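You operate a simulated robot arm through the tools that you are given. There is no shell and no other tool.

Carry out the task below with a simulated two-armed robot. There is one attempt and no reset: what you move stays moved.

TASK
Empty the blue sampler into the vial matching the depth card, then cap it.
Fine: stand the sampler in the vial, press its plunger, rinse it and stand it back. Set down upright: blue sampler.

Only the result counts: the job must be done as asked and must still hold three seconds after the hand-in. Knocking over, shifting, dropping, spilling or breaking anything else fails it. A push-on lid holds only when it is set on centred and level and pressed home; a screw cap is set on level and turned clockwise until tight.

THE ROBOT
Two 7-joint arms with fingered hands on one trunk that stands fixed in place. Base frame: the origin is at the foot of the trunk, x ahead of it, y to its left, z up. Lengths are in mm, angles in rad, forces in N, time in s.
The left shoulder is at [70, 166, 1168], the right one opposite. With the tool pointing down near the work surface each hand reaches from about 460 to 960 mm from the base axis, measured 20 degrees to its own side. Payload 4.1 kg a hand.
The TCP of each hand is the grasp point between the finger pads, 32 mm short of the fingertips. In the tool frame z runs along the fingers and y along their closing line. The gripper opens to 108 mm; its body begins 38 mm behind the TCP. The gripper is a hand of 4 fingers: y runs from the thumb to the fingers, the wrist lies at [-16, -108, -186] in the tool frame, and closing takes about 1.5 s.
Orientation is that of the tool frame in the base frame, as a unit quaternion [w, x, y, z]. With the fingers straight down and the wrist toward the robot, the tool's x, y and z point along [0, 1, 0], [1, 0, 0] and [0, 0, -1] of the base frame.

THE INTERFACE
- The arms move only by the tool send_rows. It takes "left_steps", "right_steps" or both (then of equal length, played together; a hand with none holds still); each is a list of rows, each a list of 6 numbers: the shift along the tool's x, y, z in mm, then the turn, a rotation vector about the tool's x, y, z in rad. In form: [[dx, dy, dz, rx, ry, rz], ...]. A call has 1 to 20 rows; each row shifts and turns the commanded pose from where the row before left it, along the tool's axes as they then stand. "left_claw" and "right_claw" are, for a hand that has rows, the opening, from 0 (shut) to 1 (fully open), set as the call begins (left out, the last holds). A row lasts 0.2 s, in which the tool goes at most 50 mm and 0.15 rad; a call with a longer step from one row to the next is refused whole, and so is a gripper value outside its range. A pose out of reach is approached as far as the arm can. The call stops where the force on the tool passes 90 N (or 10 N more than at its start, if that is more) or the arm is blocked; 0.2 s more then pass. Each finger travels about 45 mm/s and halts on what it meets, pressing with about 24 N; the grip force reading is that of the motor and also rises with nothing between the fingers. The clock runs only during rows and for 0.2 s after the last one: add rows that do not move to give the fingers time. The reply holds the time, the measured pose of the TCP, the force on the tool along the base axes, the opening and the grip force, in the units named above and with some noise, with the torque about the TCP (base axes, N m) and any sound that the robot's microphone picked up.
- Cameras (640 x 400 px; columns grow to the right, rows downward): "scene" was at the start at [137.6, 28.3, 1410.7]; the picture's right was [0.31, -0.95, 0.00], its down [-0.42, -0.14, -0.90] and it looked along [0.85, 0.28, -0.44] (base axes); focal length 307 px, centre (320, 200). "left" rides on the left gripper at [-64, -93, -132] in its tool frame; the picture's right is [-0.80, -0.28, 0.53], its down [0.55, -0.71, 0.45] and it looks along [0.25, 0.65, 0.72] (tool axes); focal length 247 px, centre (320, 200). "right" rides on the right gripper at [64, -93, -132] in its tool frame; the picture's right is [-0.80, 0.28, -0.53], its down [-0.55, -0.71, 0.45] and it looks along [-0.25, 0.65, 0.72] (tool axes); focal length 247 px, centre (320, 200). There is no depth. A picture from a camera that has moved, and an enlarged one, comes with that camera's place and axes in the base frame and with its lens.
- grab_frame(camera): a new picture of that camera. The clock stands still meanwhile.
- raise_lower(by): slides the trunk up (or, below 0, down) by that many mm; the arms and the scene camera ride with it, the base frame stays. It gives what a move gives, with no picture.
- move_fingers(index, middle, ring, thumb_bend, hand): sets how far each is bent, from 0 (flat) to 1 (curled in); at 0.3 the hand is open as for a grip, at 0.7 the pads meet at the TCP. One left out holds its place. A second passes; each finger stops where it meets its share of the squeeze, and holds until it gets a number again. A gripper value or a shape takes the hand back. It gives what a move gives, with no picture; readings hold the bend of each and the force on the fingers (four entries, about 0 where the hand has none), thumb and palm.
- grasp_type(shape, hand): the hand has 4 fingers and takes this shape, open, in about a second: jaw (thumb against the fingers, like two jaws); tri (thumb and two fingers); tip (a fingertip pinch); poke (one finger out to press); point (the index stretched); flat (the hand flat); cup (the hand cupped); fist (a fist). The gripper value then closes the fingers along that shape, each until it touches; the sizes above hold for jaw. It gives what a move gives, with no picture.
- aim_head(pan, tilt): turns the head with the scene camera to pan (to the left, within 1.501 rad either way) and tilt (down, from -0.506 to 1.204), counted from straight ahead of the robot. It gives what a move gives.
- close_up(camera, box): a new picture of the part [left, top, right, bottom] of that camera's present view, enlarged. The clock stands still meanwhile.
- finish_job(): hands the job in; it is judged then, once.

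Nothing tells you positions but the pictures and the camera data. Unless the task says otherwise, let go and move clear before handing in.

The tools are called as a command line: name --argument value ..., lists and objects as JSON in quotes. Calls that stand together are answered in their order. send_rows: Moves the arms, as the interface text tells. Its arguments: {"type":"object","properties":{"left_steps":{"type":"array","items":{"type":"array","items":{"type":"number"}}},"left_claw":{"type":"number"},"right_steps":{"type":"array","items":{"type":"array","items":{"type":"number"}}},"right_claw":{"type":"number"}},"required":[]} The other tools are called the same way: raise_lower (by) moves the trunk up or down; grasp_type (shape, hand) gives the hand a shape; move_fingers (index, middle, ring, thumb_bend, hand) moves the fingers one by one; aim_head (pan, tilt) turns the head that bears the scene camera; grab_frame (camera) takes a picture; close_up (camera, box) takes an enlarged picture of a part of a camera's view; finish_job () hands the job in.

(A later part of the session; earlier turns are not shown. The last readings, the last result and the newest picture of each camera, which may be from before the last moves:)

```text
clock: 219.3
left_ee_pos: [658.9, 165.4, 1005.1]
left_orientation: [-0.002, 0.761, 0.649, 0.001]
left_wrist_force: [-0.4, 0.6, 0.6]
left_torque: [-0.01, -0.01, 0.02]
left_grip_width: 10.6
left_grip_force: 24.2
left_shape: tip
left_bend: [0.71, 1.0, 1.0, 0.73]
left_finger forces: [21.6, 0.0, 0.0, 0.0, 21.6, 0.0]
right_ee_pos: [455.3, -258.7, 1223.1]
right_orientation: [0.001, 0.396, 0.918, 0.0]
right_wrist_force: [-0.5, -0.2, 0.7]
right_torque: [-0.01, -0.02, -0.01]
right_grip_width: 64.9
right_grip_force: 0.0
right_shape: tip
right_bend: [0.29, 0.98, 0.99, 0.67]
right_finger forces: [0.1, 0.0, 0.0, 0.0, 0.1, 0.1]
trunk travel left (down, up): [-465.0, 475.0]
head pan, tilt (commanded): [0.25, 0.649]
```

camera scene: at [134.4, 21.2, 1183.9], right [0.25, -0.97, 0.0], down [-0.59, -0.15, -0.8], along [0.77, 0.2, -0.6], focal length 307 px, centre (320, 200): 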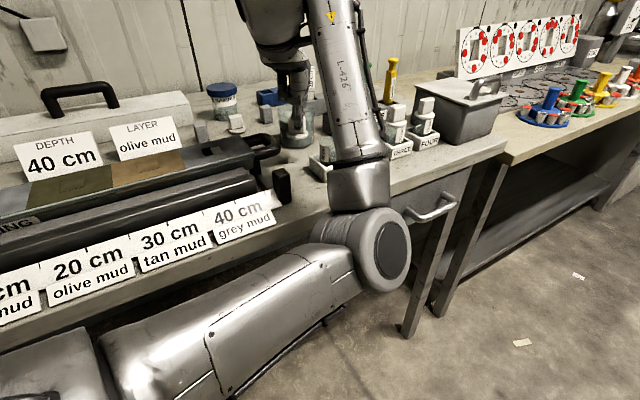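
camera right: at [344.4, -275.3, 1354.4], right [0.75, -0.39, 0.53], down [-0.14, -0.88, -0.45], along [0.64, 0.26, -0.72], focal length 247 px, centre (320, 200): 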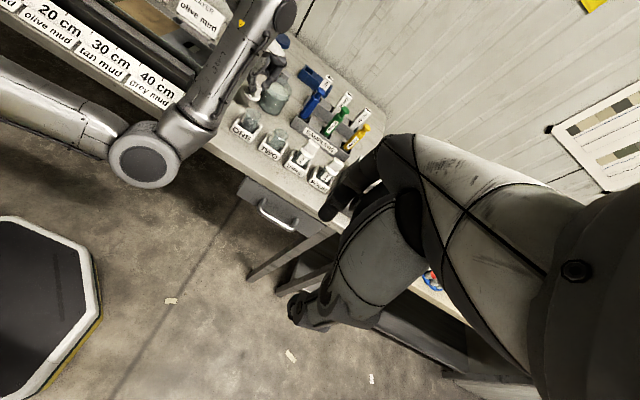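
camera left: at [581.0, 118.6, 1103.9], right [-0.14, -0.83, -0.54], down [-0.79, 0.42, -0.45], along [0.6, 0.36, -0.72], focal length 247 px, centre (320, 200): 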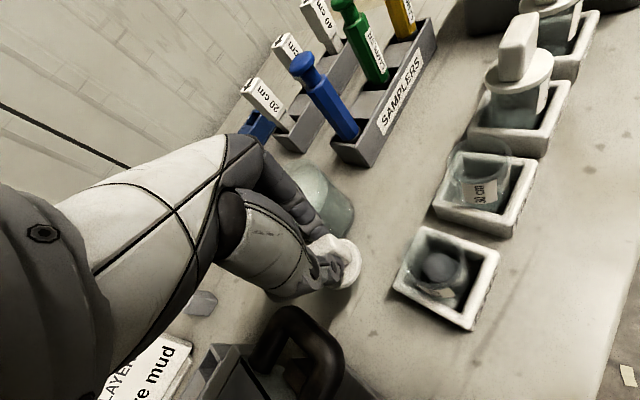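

It tracks with no limit so far. Continuing inboard to the vial.

send_rows --left_steps '[[-3.4, -1, 0, 0, 0, 0], [-6.8, -1.93, 0, 0, 0, 0], [-6.8, -1.93, 0, 0, 0, 0], [-6.8, -1.93, 0, 0, 0, 0], [-6.8, -1.93, 0, 0, 0, 0], [-6.8, -1.93, 0, 0, 0, 0], [-3.3, -0.9, 0, 0, 0, 0], [0, 0, 0, 0, 0, 0]]'

grab_frame --camera "left"

grab_frame --camera "scene"

grab_frame --camera "right"

```text
clock: 221.1
left_ee_pos: [655.6, 147.4, 1011.4]
left_orientation: [0.002, 0.753, 0.658, 0.002]
left_wrist_force: [-0.8, -0.3, 0.2]
left_torque: [0.01, -0.03, 0.0]
left_grip_width: 10.5
left_grip_force: 24.4
left_shape: tip
left_bend: [0.71, 1.0, 1.0, 0.73]
left_finger forces: [21.6, 0.1, 0.0, 0.0, 21.6, 0.1]
left hand out of reach, approached as far as the arm can: row 5, 6
right_ee_pos: [456.4, -260.7, 1222.4]
right_orientation: [0.0, 0.397, 0.918, -0.001]
right_wrist_force: [-0.6, 0.7, 0.0]
right_torque: [0.01, -0.03, 0.02]
right_grip_width: 64.5
right_grip_force: 0.0
right_shape: tip
right_bend: [0.29, 0.98, 0.99, 0.67]
right_finger forces: [0.1, 0.0, 0.0, 0.0, 0.0, 0.0]
trunk travel left (down, up): [-465.0, 475.0]
head pan, tilt (commanded): [0.25, 0.649]
```

```text
taken
camera left: at [552.3, 96.8, 1144.0], right [-0.38, -0.75, -0.53], down [-0.62, 0.64, -0.45], along [0.68, 0.16, -0.71], focal length 247 px, centre (320, 200)
```

left: 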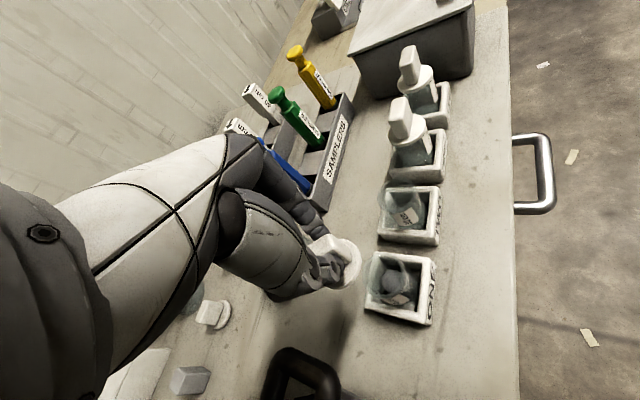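

```text
taken
camera scene: at [134.4, 21.2, 1183.9], right [0.25, -0.97, 0.0], down [-0.59, -0.15, -0.8], along [0.77, 0.2, -0.6], focal length 307 px, centre (320, 200)
```

scene: 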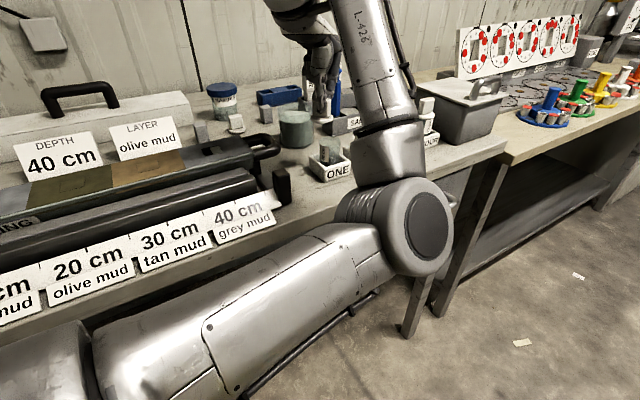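

```text
taken
camera right: at [344.4, -275.3, 1354.4], right [0.75, -0.39, 0.53], down [-0.14, -0.88, -0.45], along [0.64, 0.26, -0.72], focal length 247 px, centre (320, 200)
```

right: 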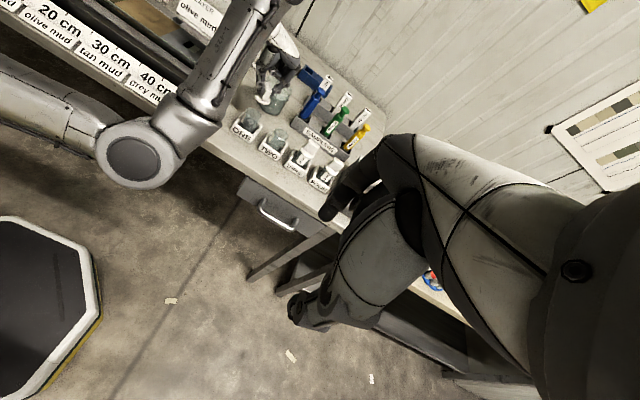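

Still 20 mm short, so plan B it is. I'll return over the free spot, level, and set the cap down there.

send_rows --left_steps '[[3.6, 0.2, 0, 0, 0, 0], [7.1, 0.3, 0, 0, 0, 0], [7.1, 0.3, 0, 0, 0, 0], [7.1, 0.3, 0, 0, 0, 0], [7.1, 0.3, 0, 0, 0, 0], [7.1, 0.3, 0, 0, 0, 0], [7.1, 0.3, 0, 0, 0, 0], [7.1, 0.3, 0, 0, 0, 0], [3.6, 0.2, 0, 0, 0, 0], [0, 0, 0, 0, 0, -0.0775], [0, 0, 0, 0, 0, -0.0775], [0, 0, 0, 0, 0, -0.0775], [0, 0, 0, 0, 0, -0.0775], [0, 0, 8, 0, 0, 0], [0, 0, 10, 0, 0, 0], [0, 0, 10, 0, 0, 0], [0, 0, 10, 0, 0, 0], [0, 0, 10, 0, 0, 0], [0, 0, 0, 0, 0, 0]]'

close_up --camera "left" --box '[260, 170, 520, 350]'

```text
clock: 225.1
left_ee_pos: [662.6, 189.9, 959.2]
left_orientation: [-0.001, 0.651, 0.759, 0.001]
left_wrist_force: [-0.3, -0.5, 0.3]
left_torque: [-0.01, 0.0, -0.03]
left_grip_width: 10.8
left_grip_force: 23.6
left_shape: tip
left_bend: [0.71, 1.0, 1.0, 0.73]
left_finger forces: [21.6, 0.0, 0.0, 0.1, 21.6, 0.1]
right_ee_pos: [456.5, -259.0, 1223.1]
right_orientation: [0.001, 0.397, 0.918, -0.001]
right_wrist_force: [0.5, -0.2, 0.3]
right_torque: [0.03, 0.02, -0.01]
right_grip_width: 64.7
right_grip_force: 0.1
right_shape: tip
right_bend: [0.29, 0.98, 0.99, 0.67]
right_finger forces: [0.0, 0.0, 0.1, 0.0, 0.1, 0.0]
trunk travel left (down, up): [-465.0, 475.0]
head pan, tilt (commanded): [0.25, 0.649]
```

```text
2.22 times, centred on (390, 260) of left
camera zoom: at [579.0, 112.5, 1092.5], right [-0.16, -0.83, -0.54], down [-0.78, 0.44, -0.45], along [0.6, 0.35, -0.72], focal length 549 px, centre (164, 67)
```

zoom: 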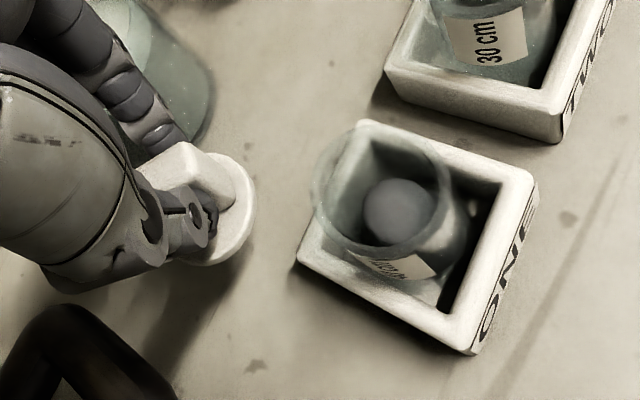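

send_rows --left_steps '[[6.5, 2.7, 0, 0, 0, 0], [6.4, 2.7, 0, 0, 0, 0], [0, 0, 9, 0, 0, 0], [0, 0, 9, 0, 0, 0], [0, 0, 9, 0, 0, 0], [0, 0, 9, 0, 0, 0], [0, 0, 5, 0, 0, 0], [0, 0, 0, 0, 0, 0]]'

send_rows --left_steps '[[0, 0, 1.5, 0, 0, 0], [0, 0, 0, 0, 0, 0]]'

send_rows --left_steps '[[0, 0, 1.5, 0, 0, 0], [0, 0, 0, 0, 0, 0]]'

close_up --camera "left" --box '[260, 170, 520, 350]'

```text
clock: 226.9
left_ee_pos: [664.7, 203.4, 918.3]
left_orientation: [0.0, 0.652, 0.759, 0.001]
left_wrist_force: [-0.2, 1.2, 1.0]
left_torque: [0.01, -0.02, 0.0]
left_grip_width: 10.3
left_grip_force: 24.3
left_shape: tip
left_bend: [0.71, 1.0, 1.0, 0.73]
left_finger forces: [21.6, 0.1, 0.0, 0.0, 21.7, 0.0]
right_ee_pos: [455.2, -258.6, 1222.5]
right_orientation: [0.001, 0.397, 0.918, -0.001]
right_wrist_force: [0.2, 0.0, -0.6]
right_torque: [-0.01, -0.01, -0.02]
right_grip_width: 64.7
right_grip_force: 0.0
right_shape: tip
right_bend: [0.29, 0.98, 0.99, 0.67]
right_finger forces: [0.1, 0.1, 0.0, 0.0, 0.0, 0.0]
trunk travel left (down, up): [-465.0, 475.0]
head pan, tilt (commanded): [0.25, 0.649]
```

```text
clock: 227.5
left_ee_pos: [664.9, 202.6, 915.9]
left_orientation: [-0.001, 0.65, 0.76, 0.001]
left_wrist_force: [0.0, -0.1, 0.2]
left_torque: [0.04, -0.01, 0.0]
left_grip_width: 10.5
left_grip_force: 24.4
left_shape: tip
left_bend: [0.71, 1.0, 1.0, 0.73]
left_finger forces: [21.6, 0.0, 0.0, 0.0, 21.6, 0.1]
right_ee_pos: [456.5, -259.9, 1223.0]
right_orientation: [0.001, 0.396, 0.918, -0.001]
right_wrist_force: [-0.2, 0.3, -0.8]
right_torque: [0.02, 0.04, 0.03]
right_grip_width: 64.9
right_grip_force: 0.0
right_shape: tip
right_bend: [0.29, 0.98, 0.99, 0.67]
right_finger forces: [0.1, 0.1, 0.0, 0.1, 0.1, 0.0]
trunk travel left (down, up): [-465.0, 475.0]
head pan, tilt (commanded): [0.25, 0.649]
```

```text
clock: 228.1
left_ee_pos: [664.8, 204.4, 916.2]
left_orientation: [-0.002, 0.65, 0.76, 0.002]
left_wrist_force: [0.0, -0.7, -0.1]
left_torque: [0.01, 0.0, 0.0]
left_grip_width: 10.8
left_grip_force: 24.2
left_shape: tip
left_bend: [0.71, 1.0, 1.0, 0.73]
left_finger forces: [21.6, 0.0, 0.0, 0.0, 21.6, 0.1]
right_ee_pos: [456.4, -259.8, 1222.7]
right_orientation: [0.001, 0.397, 0.918, -0.001]
right_wrist_force: [-0.5, -0.2, 0.6]
right_torque: [0.02, 0.0, -0.01]
right_grip_width: 64.9
right_grip_force: 0.0
right_shape: tip
right_bend: [0.29, 0.98, 0.99, 0.67]
right_finger forces: [0.0, 0.0, 0.1, 0.0, 0.0, 0.0]
trunk travel left (down, up): [-465.0, 475.0]
head pan, tilt (commanded): [0.25, 0.649]
```

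```text
2.22 times, centred on (390, 260) of left
camera zoom: at [581.6, 126.6, 1048.0], right [-0.16, -0.83, -0.54], down [-0.78, 0.44, -0.45], along [0.6, 0.35, -0.72], focal length 549 px, centre (164, 67)
```

zoom: 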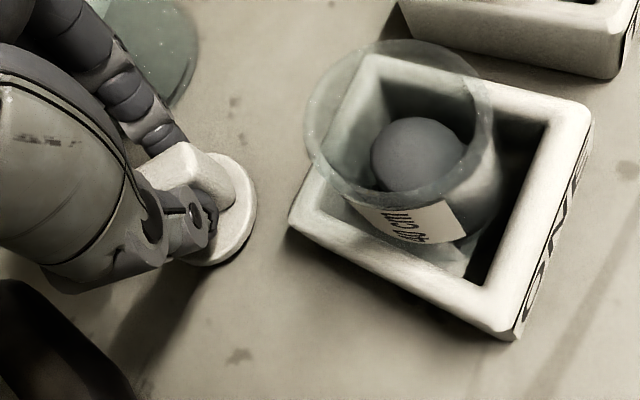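

send_rows --left_steps '[[0, 0, 1.5, 0, 0, 0], [0, 0, 0, 0, 0, 0]]'

send_rows --left_steps '[[0, 0, 1.5, 0, 0, 0], [0, 0, 0, 0, 0, 0]]'

```text
clock: 228.7
left_ee_pos: [664.2, 203.7, 913.3]
left_orientation: [-0.002, 0.651, 0.759, 0.001]
left_wrist_force: [-0.3, -0.7, 0.7]
left_torque: [-0.02, -0.02, -0.04]
left_grip_width: 10.5
left_grip_force: 24.0
left_shape: tip
left_bend: [0.71, 1.0, 1.0, 0.73]
left_finger forces: [21.7, 0.0, 0.1, 0.1, 21.8, 0.1]
right_ee_pos: [454.7, -259.6, 1223.0]
right_orientation: [0.0, 0.397, 0.918, -0.001]
right_wrist_force: [0.0, -0.5, -0.9]
right_torque: [0.01, -0.01, 0.02]
right_grip_width: 64.6
right_grip_force: 0.1
right_shape: tip
right_bend: [0.29, 0.98, 0.99, 0.67]
right_finger forces: [0.1, 0.1, 0.0, 0.0, 0.1, 0.0]
trunk travel left (down, up): [-465.0, 475.0]
head pan, tilt (commanded): [0.25, 0.649]
```

```text
clock: 229.3
left_ee_pos: [664.2, 203.5, 914.7]
left_orientation: [-0.001, 0.651, 0.759, 0.002]
left_wrist_force: [0.2, -0.6, 4.9]
left_torque: [0.0, -0.04, -0.01]
left_grip_width: 10.8
left_grip_force: 24.3
left_shape: tip
left_bend: [0.71, 1.0, 1.0, 0.73]
left_finger forces: [22.6, 0.1, 0.1, 0.0, 22.5, 0.1]
right_ee_pos: [454.8, -259.3, 1222.7]
right_orientation: [0.001, 0.397, 0.918, -0.001]
right_wrist_force: [0.4, -1.2, -0.2]
right_torque: [-0.01, 0.0, 0.01]
right_grip_width: 64.7
right_grip_force: 0.1
right_shape: tip
right_bend: [0.29, 0.98, 0.99, 0.67]
right_finger forces: [0.0, 0.1, 0.0, 0.0, 0.0, 0.1]
trunk travel left (down, up): [-465.0, 475.0]
head pan, tilt (commanded): [0.25, 0.649]
```

Contact at 5 N, so the cap sits flat on the bench. I'll open just enough and lift straight off.

send_rows --left_steps '[[0, 0, -1, 0, 0, 0], [0, 0, 0, 0, 0, 0], [0, 0, 0, 0, 0, 0], [0, 0, 0, 0, 0, 0], [0, 0, 0, 0, 0, 0], [0, 0, -5, 0, 0, 0], [0, 0, -10, 0, 0, 0], [0, 0, -15, 0, 0, 0], [0, 0, -20, 0, 0, 0], [0, 0, -20, 0, 0, 0], [0, 0, -20, 0, 0, 0], [0, 0, -20, 0, 0, 0], [0, 0, -20, 0, 0, 0], [0, 0, 0, 0, 0, 0]]' --left_claw 0.3

grab_frame --camera "left"

```text
clock: 232.3
left_ee_pos: [665.7, 203.5, 1043.6]
left_orientation: [-0.002, 0.65, 0.76, 0.002]
left_wrist_force: [-1.0, -0.4, 0.6]
left_torque: [-0.02, -0.03, 0.02]
left_grip_width: 32.2
left_grip_force: 0.0
left_shape: tip
left_bend: [0.73, 0.98, 0.99, 0.74]
left_finger forces: [0.0, 0.0, 0.0, 0.1, 0.0, 0.0]
right_ee_pos: [456.5, -259.2, 1221.4]
right_orientation: [0.0, 0.397, 0.918, -0.001]
right_wrist_force: [0.5, -0.4, -0.8]
right_torque: [0.02, 0.03, 0.0]
right_grip_width: 64.6
right_grip_force: 0.0
right_shape: tip
right_bend: [0.29, 0.98, 0.99, 0.67]
right_finger forces: [0.0, 0.0, 0.0, 0.0, 0.0, 0.1]
trunk travel left (down, up): [-465.0, 475.0]
head pan, tilt (commanded): [0.25, 0.649]
```

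```text
taken
camera left: at [583.6, 126.9, 1176.0], right [-0.16, -0.83, -0.54], down [-0.78, 0.44, -0.45], along [0.6, 0.35, -0.72], focal length 247 px, centre (320, 200)
```

left: 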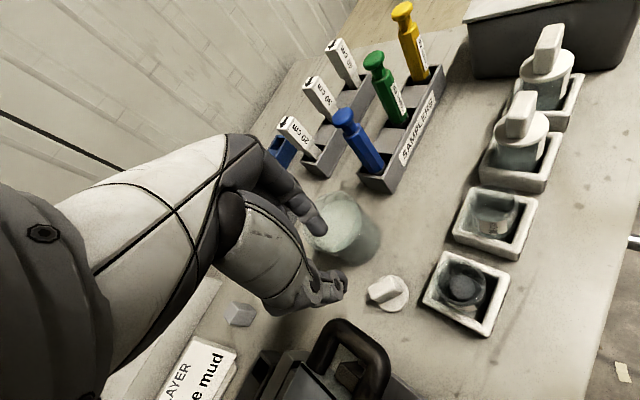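

The cap stands upright on the bench. I'll bring the trunk back up and park the left arm where its camera had the good view.

raise_lower --by 210

send_rows --left_steps '[[0, 0, -20, 0, 0, 0], [20, -15, -10, 0, 0, 0], [28, -18, -5, 0, 0, 0], [30, -20, -5, 0, 0, 0], [30, -20, -5, 0, 0, 0], [30, -20, -5, 0, 0, 0], [30, -20, -5, 0, 0, 0], [30, -20, -5, 0, 0, 0], [30, -20, -5, 0, 0, 0], [30, -20, -5, 0, 0, 0], [20, -15, 0, 0, 0, 0.05], [0, 0, 0, 0, 0, 0.1], [0, 0, 0, 0, 0, 0]]'

grab_frame --camera "left"

grab_frame --camera "scene"

```text
clock: 234.6
left_ee_pos: [666.2, 203.3, 1253.3]
left_orientation: [-0.001, 0.651, 0.759, 0.002]
left_wrist_force: [-0.9, -0.5, -0.7]
left_torque: [0.0, -0.01, -0.04]
left_grip_width: 32.1
left_grip_force: 0.1
left_shape: tip
left_bend: [0.73, 0.98, 0.99, 0.74]
left_finger forces: [0.0, 0.0, 0.0, 0.1, 0.0, 0.1]
right_ee_pos: [456.8, -259.5, 1432.1]
right_orientation: [0.0, 0.396, 0.918, -0.002]
right_wrist_force: [0.3, 0.6, 0.6]
right_torque: [-0.03, 0.05, 0.0]
right_grip_width: 64.6
right_grip_force: 0.0
right_shape: tip
right_bend: [0.29, 0.98, 0.99, 0.67]
right_finger forces: [0.1, 0.1, 0.0, 0.1, 0.0, 0.0]
trunk travel left (down, up): [-675.0, 265.0]
head pan, tilt (commanded): [0.25, 0.649]
```

```text
clock: 237.3
left_ee_pos: [438.6, 449.3, 1323.0]
left_orientation: [-0.002, 0.706, 0.708, 0.001]
left_wrist_force: [-0.3, 0.2, 0.4]
left_torque: [0.0, 0.02, -0.01]
left_grip_width: 32.2
left_grip_force: 0.0
left_shape: tip
left_bend: [0.73, 0.98, 0.99, 0.74]
left_finger forces: [0.0, 0.1, 0.1, 0.0, 0.0, 0.0]
right_ee_pos: [456.9, -259.3, 1433.5]
right_orientation: [0.0, 0.397, 0.918, -0.002]
right_wrist_force: [-0.3, -1.1, -0.4]
right_torque: [-0.02, 0.03, -0.01]
right_grip_width: 64.6
right_grip_force: 0.0
right_shape: tip
right_bend: [0.29, 0.98, 0.99, 0.67]
right_finger forces: [0.0, 0.0, 0.1, 0.0, 0.0, 0.1]
trunk travel left (down, up): [-675.0, 265.0]
head pan, tilt (commanded): [0.25, 0.649]
```

```text
taken
camera left: at [344.4, 386.4, 1456.4], right [-0.28, -0.8, -0.53], down [-0.71, 0.55, -0.45], along [0.65, 0.25, -0.72], focal length 247 px, centre (320, 200)
```

left: 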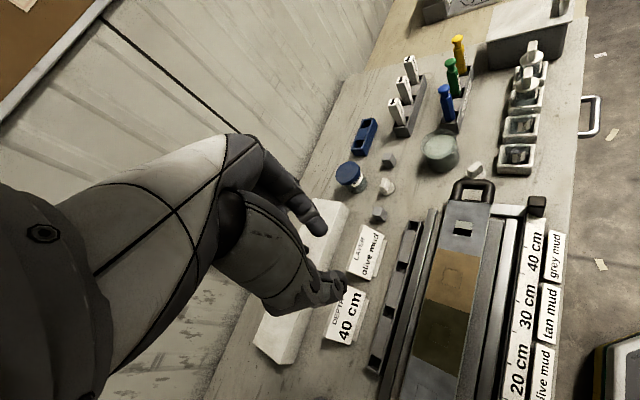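

```text
taken
camera scene: at [134.7, 21.2, 1393.8], right [0.25, -0.97, 0.0], down [-0.59, -0.15, -0.8], along [0.77, 0.2, -0.6], focal length 307 px, centre (320, 200)
```

scene: 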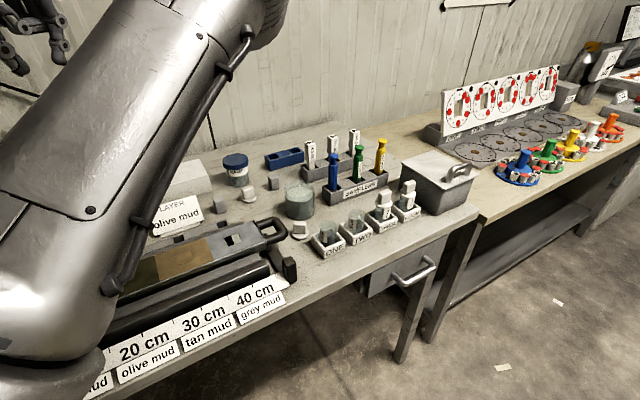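

Excellent views from both cameras. I'll measure the cap's new position and tab direction together with vial ONE.

close_up --camera "scene" --box '[270, 200, 370, 270]'

close_up --camera "left" --box '[450, 130, 550, 200]'

```text
5.71 times, centred on (320, 235) of scene
camera zoom: at [134.7, 21.2, 1393.8], right [0.25, -0.97, 0.0], down [-0.59, -0.15, -0.8], along [0.77, 0.2, -0.6], focal length 1755 px, centre (320, 0)
```

zoom: 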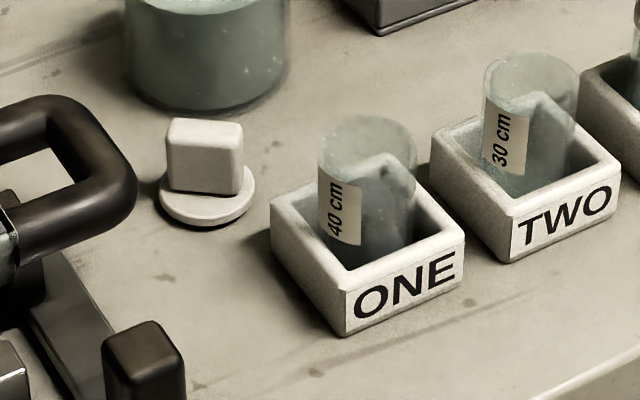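

```text
5.71 times, centred on (500, 165) of left
camera zoom: at [344.4, 386.4, 1456.4], right [-0.28, -0.8, -0.53], down [-0.71, 0.55, -0.45], along [0.65, 0.25, -0.72], focal length 1411 px, centre (-709, 400)
```

zoom: 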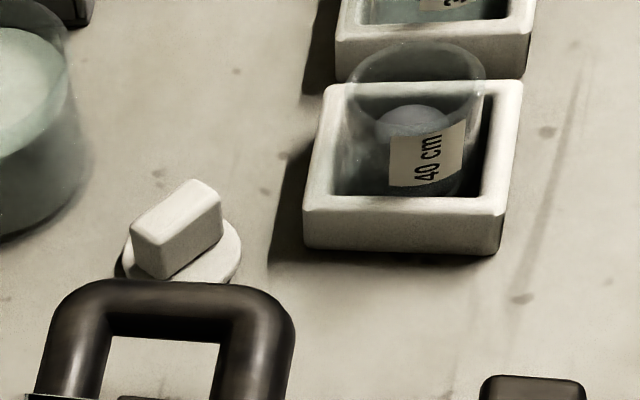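

The cap is at about (662, 207) with its tab across x. I'll bring the right hand toward it at safe height, and set its heading with a slight lean so its index knuckle clears the beaker.

send_rows --right_steps '[[10.8, 28, 23, 0, 0, 0], [10.8, 28, 23, 0, 0, 0], [10.8, 28, 23, 0, 0, 0], [10.8, 28, 23, 0, 0, 0], [10.8, 28, 23, 0, 0, 0], [10.8, 28, 23, 0, 0, 0], [10.8, 28, 23, 0, 0, 0], [10.8, 28, 23, 0, 0, 0], [10.8, 28, 23, 0, 0, 0], [10.8, 28, 23, 0, 0, 0], [0, 0, 0, 0, 0, 0.12], [0, 0, 0, 0, 0, 0.12], [0, 0, 0, 0, 0, 0.12], [0, 0, 0, 0, 0, 0.12], [0, 0, 0, 0, 0, 0.12], [0, 0, 0, 0, 0.13, 0], [0, 0, 0, 0, 0.13, 0], [0, 0, 0, 0, 0, 0]]' --right_claw 0.38

grab_frame --camera "scene"

```text
clock: 241.2
left_ee_pos: [438.4, 452.5, 1323.0]
left_orientation: [-0.001, 0.706, 0.708, 0.0]
left_wrist_force: [-0.7, -0.4, -0.7]
left_torque: [0.0, 0.01, -0.01]
left_grip_width: 32.1
left_grip_force: 0.1
left_shape: tip
left_bend: [0.73, 0.98, 0.99, 0.74]
left_finger forces: [0.1, 0.0, 0.0, 0.0, 0.0, 0.1]
right_ee_pos: [584.3, 12.5, 1202.0]
right_orientation: [-0.098, 0.644, 0.754, 0.083]
right_wrist_force: [0.9, -0.1, -0.3]
right_torque: [-0.02, -0.01, 0.0]
right_grip_width: 41.7
right_grip_force: 0.2
right_shape: tip
right_bend: [0.73, 0.98, 0.99, 0.73]
right_finger forces: [0.0, 0.0, 0.0, 0.0, 0.1, 0.0]
trunk travel left (down, up): [-675.0, 265.0]
head pan, tilt (commanded): [0.25, 0.649]
```

```text
taken
camera scene: at [134.3, 22.8, 1393.9], right [0.25, -0.97, 0.0], down [-0.59, -0.15, -0.8], along [0.77, 0.2, -0.6], focal length 307 px, centre (320, 200)
```

scene: 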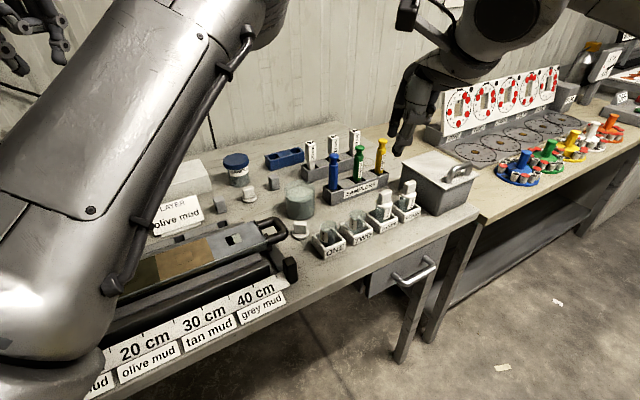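

send_rows --right_steps '[[13.3, 11.8, 25.5, 0, 0, 0], [13.3, 11.8, 25.5, 0, 0, 0], [13.3, 11.8, 25.5, 0, 0, 0], [13.3, 11.8, 25.5, 0, 0, 0], [13.3, 11.8, 25.5, 0, 0, 0], [13.3, 11.8, 25.5, 0, 0, 0], [13.3, 11.8, 25.5, 0, 0, 0], [13.3, 11.8, 25.5, 0, 0, 0], [13.3, 11.8, 25.5, 0, 0, 0], [0, 0, 0, 0, 0, 0]]'

close_up --camera "scene" --box '[240, 130, 400, 260]'

close_up --camera "left" --box '[400, 80, 580, 220]'

grab_frame --camera "right"

```text
clock: 243.3
left_ee_pos: [437.5, 449.5, 1324.9]
left_orientation: [-0.001, 0.706, 0.708, 0.001]
left_wrist_force: [-0.1, -0.5, 0.3]
left_torque: [0.01, 0.03, -0.02]
left_grip_width: 32.2
left_grip_force: 0.0
left_shape: tip
left_bend: [0.73, 0.98, 0.99, 0.74]
left_finger forces: [0.1, 0.0, 0.1, 0.1, 0.0, 0.0]
right_ee_pos: [662.4, 199.5, 1011.7]
right_orientation: [-0.098, 0.645, 0.754, 0.084]
right_wrist_force: [0.1, -0.5, 0.1]
right_torque: [0.02, 0.0, -0.01]
right_grip_width: 41.7
right_grip_force: 0.1
right_shape: tip
right_bend: [0.73, 0.98, 0.99, 0.73]
right_finger forces: [0.0, 0.1, 0.0, 0.1, 0.0, 0.0]
trunk travel left (down, up): [-675.0, 265.0]
head pan, tilt (commanded): [0.25, 0.649]
```

```text
3.08 times, centred on (320, 195) of scene
camera zoom: at [134.2, 20.7, 1393.9], right [0.25, -0.97, 0.0], down [-0.59, -0.15, -0.8], along [0.77, 0.2, -0.6], focal length 945 px, centre (320, 215)
```

zoom: 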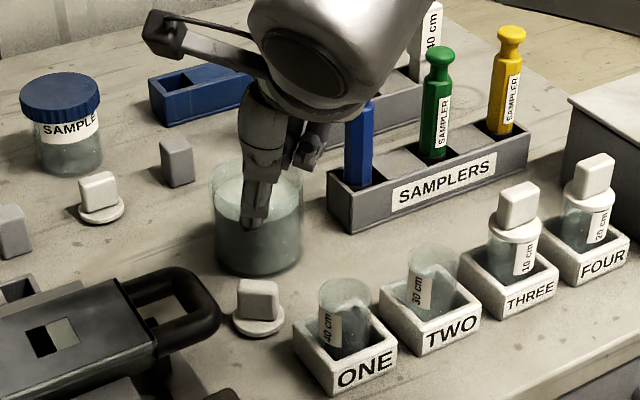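

```text
2.86 times, centred on (490, 150) of left
camera zoom: at [344.0, 385.6, 1456.8], right [-0.28, -0.8, -0.54], down [-0.71, 0.55, -0.45], along [0.65, 0.25, -0.72], focal length 706 px, centre (-166, 343)
```

zoom: 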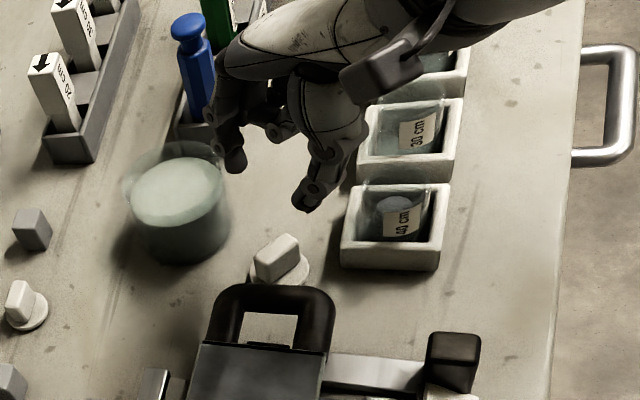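

```text
taken
camera right: at [566.5, 213.4, 1154.7], right [0.42, -0.85, 0.31], down [-0.63, -0.52, -0.57], along [0.65, 0.04, -0.76], focal length 247 px, centre (320, 200)
```

right: 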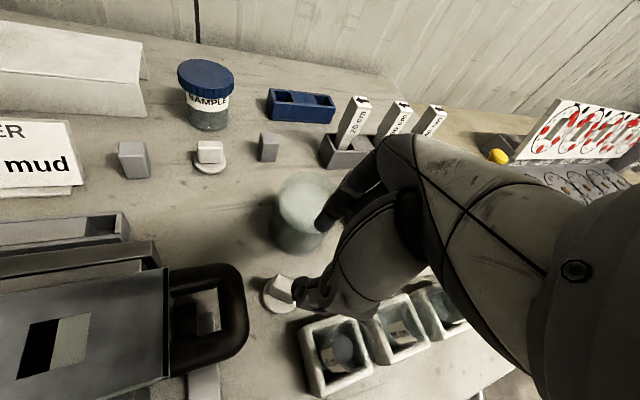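

Clear view of all clearances. I'll turn the hand a few degrees to move the index knuckle further from the beaker, then lower partway and check the gap.

send_rows --right_steps '[[0, 0, 0, -0.04, 0, 0.1517], [0.2, -1.4, 0, 0, 0, 0], [-3.9, 0, 14.5, 0, 0, 0], [-3.9, 0, 14.5, 0, 0, 0], [-3.9, 0, 14.5, 0, 0, 0], [-2, 0, 7.7, 0, 0, 0], [0, 0, 0, 0, 0, 0]]'

close_up --camera "scene" --box '[260, 150, 380, 260]'

close_up --camera "left" --box '[410, 100, 550, 210]'

grab_frame --camera "right"

```text
refused: row 1 steps farther than a row can; nothing moved
```

```text
3.64 times, centred on (320, 205) of scene
camera zoom: at [134.2, 20.7, 1393.9], right [0.25, -0.97, 0.0], down [-0.59, -0.15, -0.8], along [0.77, 0.2, -0.6], focal length 1117 px, centre (320, 182)
```

zoom: 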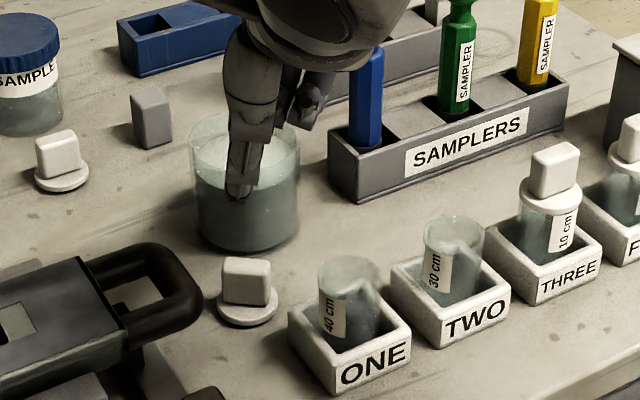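

```text
3.64 times, centred on (480, 155) of left
camera zoom: at [344.0, 385.6, 1456.8], right [-0.28, -0.8, -0.54], down [-0.71, 0.55, -0.45], along [0.65, 0.25, -0.72], focal length 898 px, centre (-262, 364)
```

zoom: 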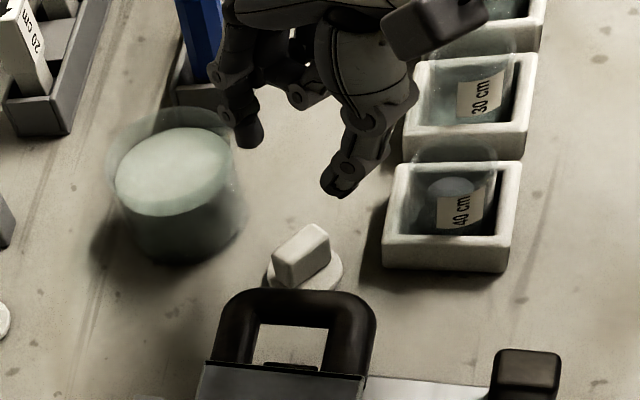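

```text
taken
camera right: at [566.5, 213.4, 1154.7], right [0.42, -0.85, 0.31], down [-0.63, -0.52, -0.57], along [0.65, 0.04, -0.76], focal length 247 px, centre (320, 200)
```

right: 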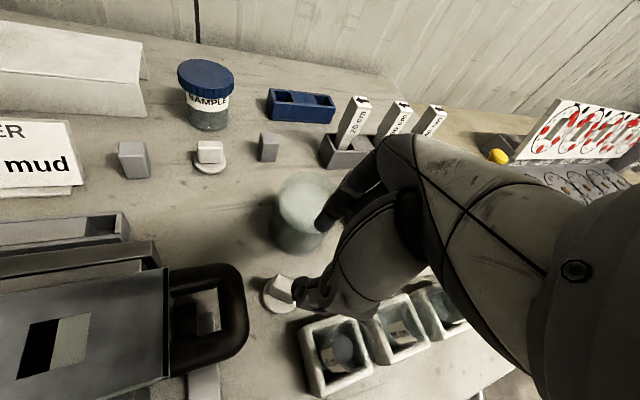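

send_rows --right_steps '[[0, 0, 0, -0.02, 0, 0.0758], [0.2, -1.4, 0, -0.02, 0, 0.0758], [-3.9, 0, 14.5, 0, 0, 0], [-3.9, 0, 14.5, 0, 0, 0], [-3.9, 0, 14.5, 0, 0, 0], [-2, 0, 7.7, 0, 0, 0], [0, 0, 0, 0, 0, 0]]'

close_up --camera "scene" --box '[260, 150, 380, 260]'

close_up --camera "left" --box '[410, 100, 550, 210]'

grab_frame --camera "right"

```text
clock: 244.9
left_ee_pos: [437.1, 448.7, 1323.7]
left_orientation: [-0.002, 0.706, 0.708, 0.001]
left_wrist_force: [1.0, -0.1, 0.0]
left_torque: [0.01, 0.01, -0.03]
left_grip_width: 32.1
left_grip_force: 0.1
left_shape: tip
left_bend: [0.73, 0.98, 0.99, 0.74]
left_finger forces: [0.1, 0.0, 0.1, 0.1, 0.0, 0.1]
right_ee_pos: [662.5, 198.8, 957.5]
right_orientation: [-0.091, 0.702, 0.701, 0.091]
right_wrist_force: [0.0, 0.2, -0.6]
right_torque: [0.02, 0.01, 0.01]
right_grip_width: 41.9
right_grip_force: 0.1
right_shape: tip
right_bend: [0.73, 0.98, 0.99, 0.73]
right_finger forces: [0.0, 0.0, 0.0, 0.1, 0.0, 0.0]
trunk travel left (down, up): [-675.0, 265.0]
head pan, tilt (commanded): [0.25, 0.649]
```

```text
3.64 times, centred on (320, 205) of scene
camera zoom: at [134.3, 21.5, 1393.9], right [0.25, -0.97, 0.0], down [-0.59, -0.15, -0.8], along [0.77, 0.2, -0.6], focal length 1117 px, centre (320, 182)
```

zoom: 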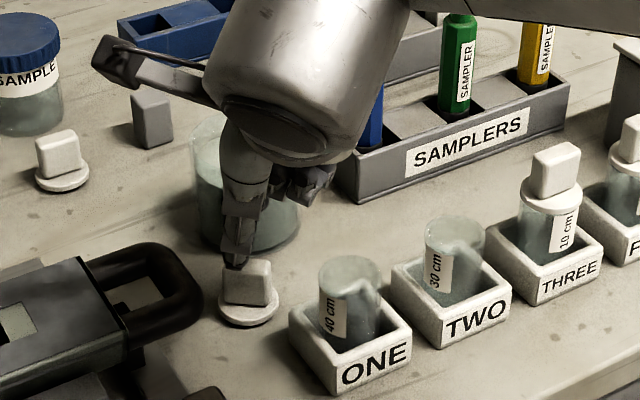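

```text
3.64 times, centred on (480, 155) of left
camera zoom: at [344.1, 386.4, 1456.5], right [-0.28, -0.8, -0.53], down [-0.71, 0.55, -0.45], along [0.65, 0.25, -0.72], focal length 898 px, centre (-262, 364)
```

zoom: 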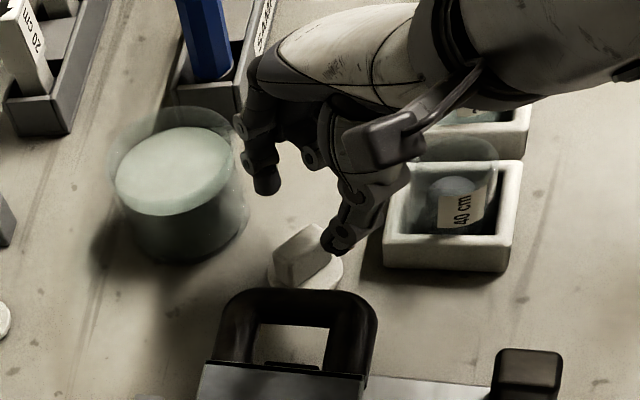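

```text
taken
camera right: at [569.4, 228.3, 1101.7], right [0.28, -0.91, 0.31], down [-0.71, -0.42, -0.57], along [0.65, -0.06, -0.76], focal length 247 px, centre (320, 200)
```

right: 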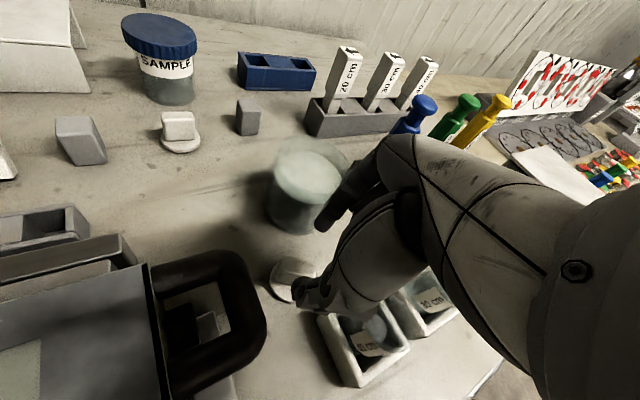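

The index knuckle would pass quite close to the beaker rim. I'll lean the hand 10° more about the pinch point to open that gap.

send_rows --right_steps '[[-3.2, 0, -0.6, 0, 0.09, 0], [-3.2, 0, -0.6, 0, 0.09, 0], [0, 0, 0, 0, 0, 0]]'

close_up --camera "scene" --box '[260, 150, 380, 260]'

close_up --camera "left" --box '[430, 110, 530, 200]'

close_up --camera "right" --box '[220, 120, 440, 400]'

```text
clock: 245.8
left_ee_pos: [438.5, 451.0, 1323.8]
left_orientation: [-0.001, 0.706, 0.709, 0.0]
left_wrist_force: [0.0, -1.1, -0.1]
left_torque: [-0.02, 0.0, -0.05]
left_grip_width: 32.0
left_grip_force: 0.0
left_shape: tip
left_bend: [0.73, 0.98, 0.99, 0.74]
left_finger forces: [0.0, 0.0, 0.0, 0.0, 0.0, 0.0]
right_ee_pos: [662.2, 193.7, 956.1]
right_orientation: [-0.153, 0.691, 0.69, 0.152]
right_wrist_force: [1.3, -0.3, 0.2]
right_torque: [0.0, -0.01, -0.02]
right_grip_width: 41.4
right_grip_force: 0.0
right_shape: tip
right_bend: [0.73, 0.98, 0.99, 0.73]
right_finger forces: [0.0, 0.1, 0.1, 0.1, 0.0, 0.0]
trunk travel left (down, up): [-675.0, 265.0]
head pan, tilt (commanded): [0.25, 0.649]
```

```text
3.64 times, centred on (320, 205) of scene
camera zoom: at [134.4, 22.2, 1393.9], right [0.25, -0.97, 0.0], down [-0.59, -0.15, -0.8], along [0.77, 0.2, -0.6], focal length 1117 px, centre (320, 182)
```

zoom: 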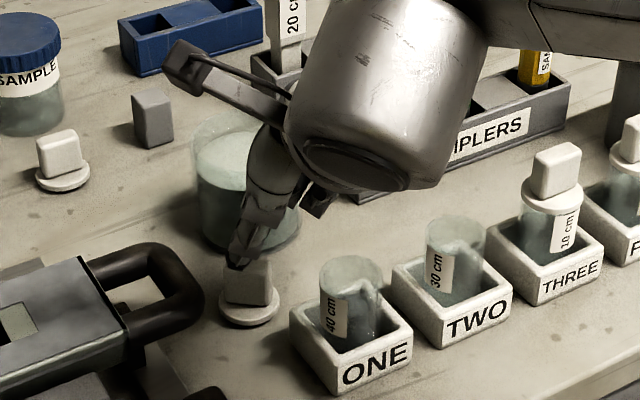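

```text
4.44 times, centred on (480, 155) of left
camera zoom: at [344.1, 387.2, 1456.3], right [-0.28, -0.8, -0.53], down [-0.71, 0.55, -0.45], along [0.65, 0.25, -0.72], focal length 1098 px, centre (-391, 400)
```

zoom: 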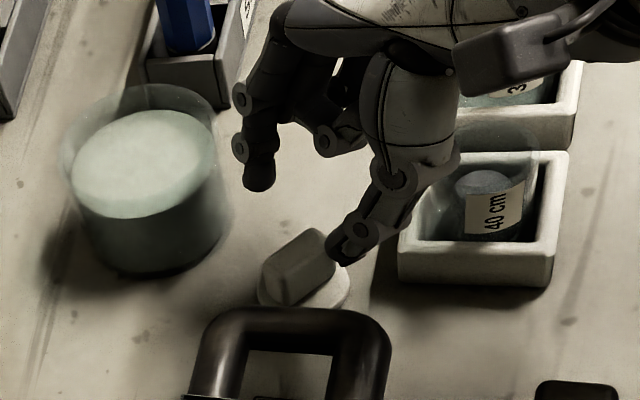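

```text
1.43 times, centred on (330, 260) of right
camera zoom: at [569.3, 196.2, 1103.6], right [0.28, -0.95, 0.14], down [-0.71, -0.31, -0.64], along [0.65, 0.08, -0.76], focal length 353 px, centre (306, 114)
```

zoom: 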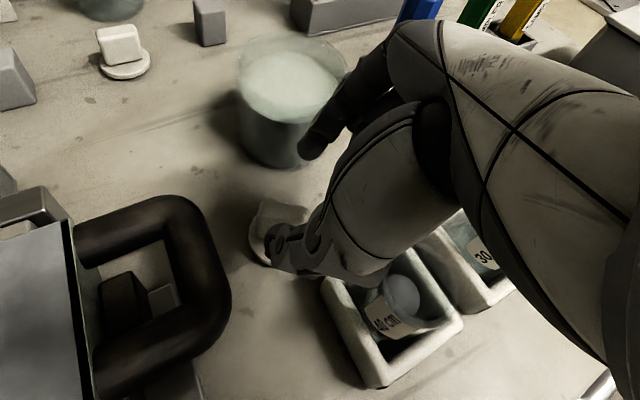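

The gap to the beaker is now about 11 mm and the other clearances look fine. I'll lower onto the tab.

send_rows --right_steps '[[-4.2, 0, 9.1, 0, 0, 0], [-4.2, 0, 9.1, 0, 0, 0], [0, 0, 0, 0, 0, 0]]'

close_up --camera "left" --box '[430, 110, 530, 200]'

close_up --camera "scene" --box '[270, 170, 350, 250]'

```text
clock: 246.6
left_ee_pos: [438.1, 449.5, 1323.6]
left_orientation: [-0.001, 0.706, 0.708, 0.001]
left_wrist_force: [-0.7, -0.3, 0.7]
left_torque: [0.0, 0.05, 0.01]
left_grip_width: 32.1
left_grip_force: 0.0
left_shape: tip
left_bend: [0.73, 0.98, 0.99, 0.74]
left_finger forces: [0.0, 0.0, 0.1, 0.0, 0.0, 0.0]
right_ee_pos: [660.9, 193.5, 937.5]
right_orientation: [-0.154, 0.691, 0.689, 0.153]
right_wrist_force: [0.1, 0.1, 0.2]
right_torque: [-0.01, 0.01, 0.01]
right_grip_width: 41.9
right_grip_force: 0.0
right_shape: tip
right_bend: [0.73, 0.98, 0.99, 0.73]
right_finger forces: [0.0, 0.1, 0.1, 0.0, 0.0, 0.0]
trunk travel left (down, up): [-675.0, 265.0]
head pan, tilt (commanded): [0.25, 0.649]
```

```text
4.44 times, centred on (480, 155) of left
camera zoom: at [344.2, 386.1, 1456.6], right [-0.28, -0.8, -0.54], down [-0.71, 0.55, -0.45], along [0.65, 0.25, -0.72], focal length 1098 px, centre (-391, 400)
```

zoom: 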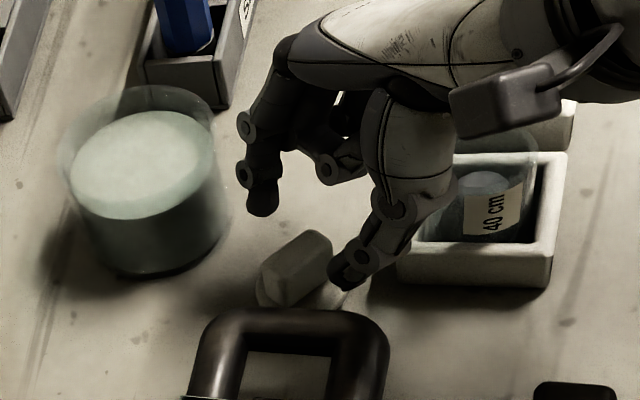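

```text
5.00 times, centred on (310, 210) of scene
camera zoom: at [134.4, 21.2, 1393.9], right [0.25, -0.97, 0.0], down [-0.59, -0.15, -0.8], along [0.77, 0.2, -0.6], focal length 1536 px, centre (370, 150)
```

zoom: 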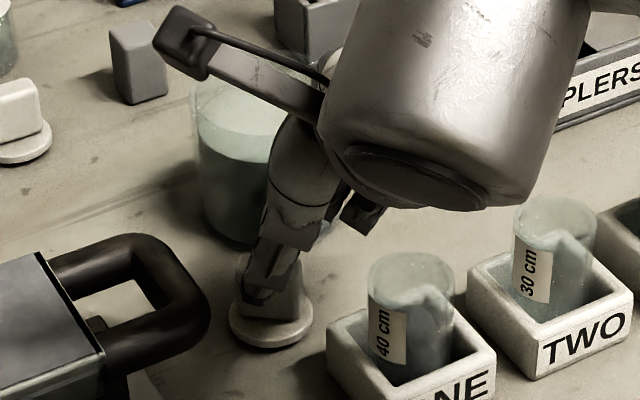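

send_rows --right_steps '[[-4.2, 0, 9.1, 0, 0, 0], [-4.2, 0, 9.1, 0, 0, 0], [0, 0, 0, 0, 0, 0]]'

close_up --camera "left" --box '[430, 110, 530, 200]'

close_up --camera "scene" --box '[270, 170, 350, 250]'

```text
clock: 247.3
left_ee_pos: [438.0, 449.8, 1323.3]
left_orientation: [0.0, 0.706, 0.709, 0.002]
left_wrist_force: [0.0, -0.5, 0.4]
left_torque: [0.01, -0.01, -0.02]
left_grip_width: 32.3
left_grip_force: 0.1
left_shape: tip
left_bend: [0.73, 0.98, 0.99, 0.74]
left_finger forces: [0.1, 0.0, 0.0, 0.0, 0.0, 0.1]
right_ee_pos: [662.9, 193.5, 916.0]
right_orientation: [-0.154, 0.691, 0.69, 0.154]
right_wrist_force: [-0.1, -0.2, 0.0]
right_torque: [0.01, -0.02, -0.02]
right_grip_width: 41.7
right_grip_force: 0.0
right_shape: tip
right_bend: [0.73, 0.98, 0.99, 0.73]
right_finger forces: [0.0, 0.1, 0.0, 0.1, 0.0, 0.0]
trunk travel left (down, up): [-675.0, 265.0]
head pan, tilt (commanded): [0.25, 0.649]
```

```text
4.44 times, centred on (480, 155) of left
camera zoom: at [344.2, 386.4, 1456.5], right [-0.28, -0.8, -0.53], down [-0.71, 0.55, -0.45], along [0.65, 0.25, -0.72], focal length 1098 px, centre (-391, 400)
```

zoom: 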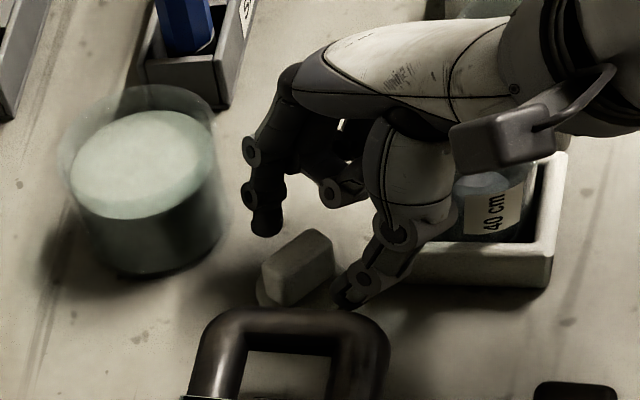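

```text
5.00 times, centred on (310, 210) of scene
camera zoom: at [134.4, 21.5, 1393.9], right [0.25, -0.97, 0.0], down [-0.59, -0.15, -0.8], along [0.77, 0.2, -0.6], focal length 1536 px, centre (370, 150)
```

zoom: 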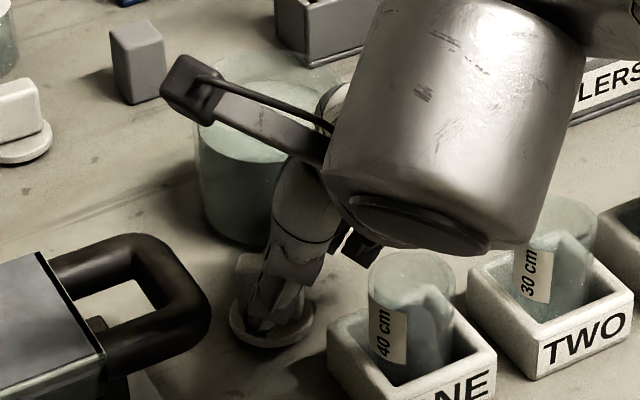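

Both fingers straddle the tab with no contact. Closing the pinch.

send_rows --right_steps '[[0, 0, 0, 0, 0, 0], [0, 0, 0, 0, 0, 0], [0, 0, 0, 0, 0, 0], [0, 0, 0, 0, 0, 0], [0, 0, 0, 0, 0, 0], [0, 0, 0, 0, 0, 0]]' --right_claw 0.0

close_up --camera "left" --box '[430, 110, 530, 200]'

close_up --camera "scene" --box '[270, 170, 350, 250]'

close_up --camera "right" --box '[220, 180, 400, 320]'

```text
clock: 248.8
left_ee_pos: [438.8, 450.2, 1323.8]
left_orientation: [-0.001, 0.706, 0.708, 0.001]
left_wrist_force: [-0.4, 1.8, 0.3]
left_torque: [0.01, -0.04, -0.01]
left_grip_width: 32.2
left_grip_force: 0.0
left_shape: tip
left_bend: [0.73, 0.98, 0.99, 0.74]
left_finger forces: [0.1, 0.0, 0.0, 0.0, 0.0, 0.0]
right_ee_pos: [661.3, 192.7, 916.0]
right_orientation: [-0.155, 0.691, 0.69, 0.154]
right_wrist_force: [-0.6, 0.2, -0.3]
right_torque: [-0.02, 0.02, 0.0]
right_grip_width: 11.2
right_grip_force: 23.7
right_shape: tip
right_bend: [0.71, 1.0, 1.0, 0.73]
right_finger forces: [21.5, 0.0, 0.1, 0.0, 21.5, 0.1]
trunk travel left (down, up): [-675.0, 265.0]
head pan, tilt (commanded): [0.25, 0.649]
```

```text
4.44 times, centred on (480, 155) of left
camera zoom: at [344.3, 386.4, 1456.4], right [-0.28, -0.8, -0.53], down [-0.71, 0.55, -0.45], along [0.65, 0.25, -0.72], focal length 1098 px, centre (-391, 400)
```

zoom: 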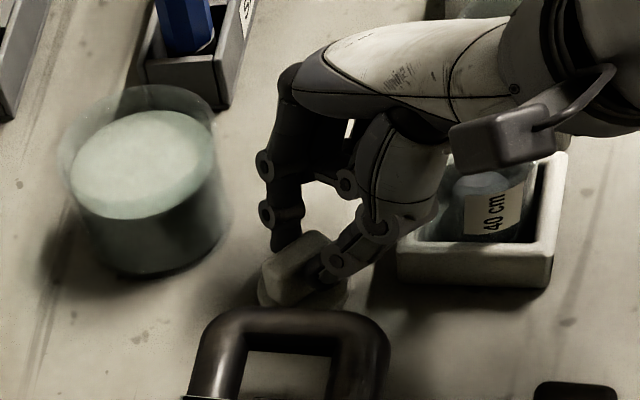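

```text
5.00 times, centred on (310, 210) of scene
camera zoom: at [134.5, 21.4, 1393.9], right [0.25, -0.97, 0.0], down [-0.59, -0.15, -0.8], along [0.77, 0.2, -0.6], focal length 1536 px, centre (370, 150)
```

zoom: 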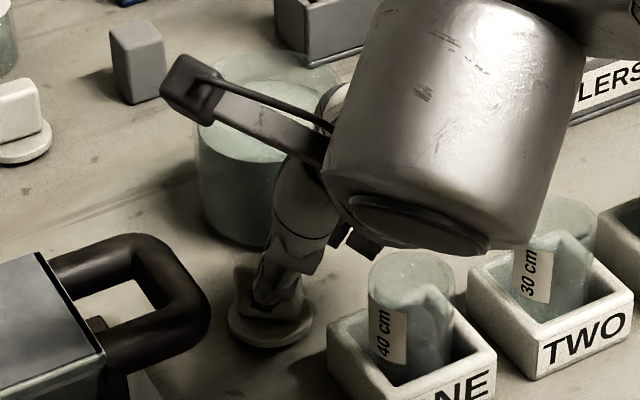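

```text
2.86 times, centred on (310, 250) of right
camera zoom: at [569.1, 196.3, 1063.0], right [0.28, -0.95, 0.14], down [-0.71, -0.31, -0.64], along [0.65, 0.08, -0.76], focal length 706 px, centre (349, 57)
```

zoom: 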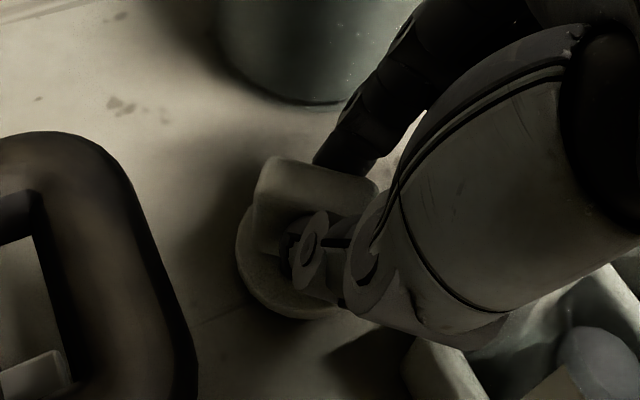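

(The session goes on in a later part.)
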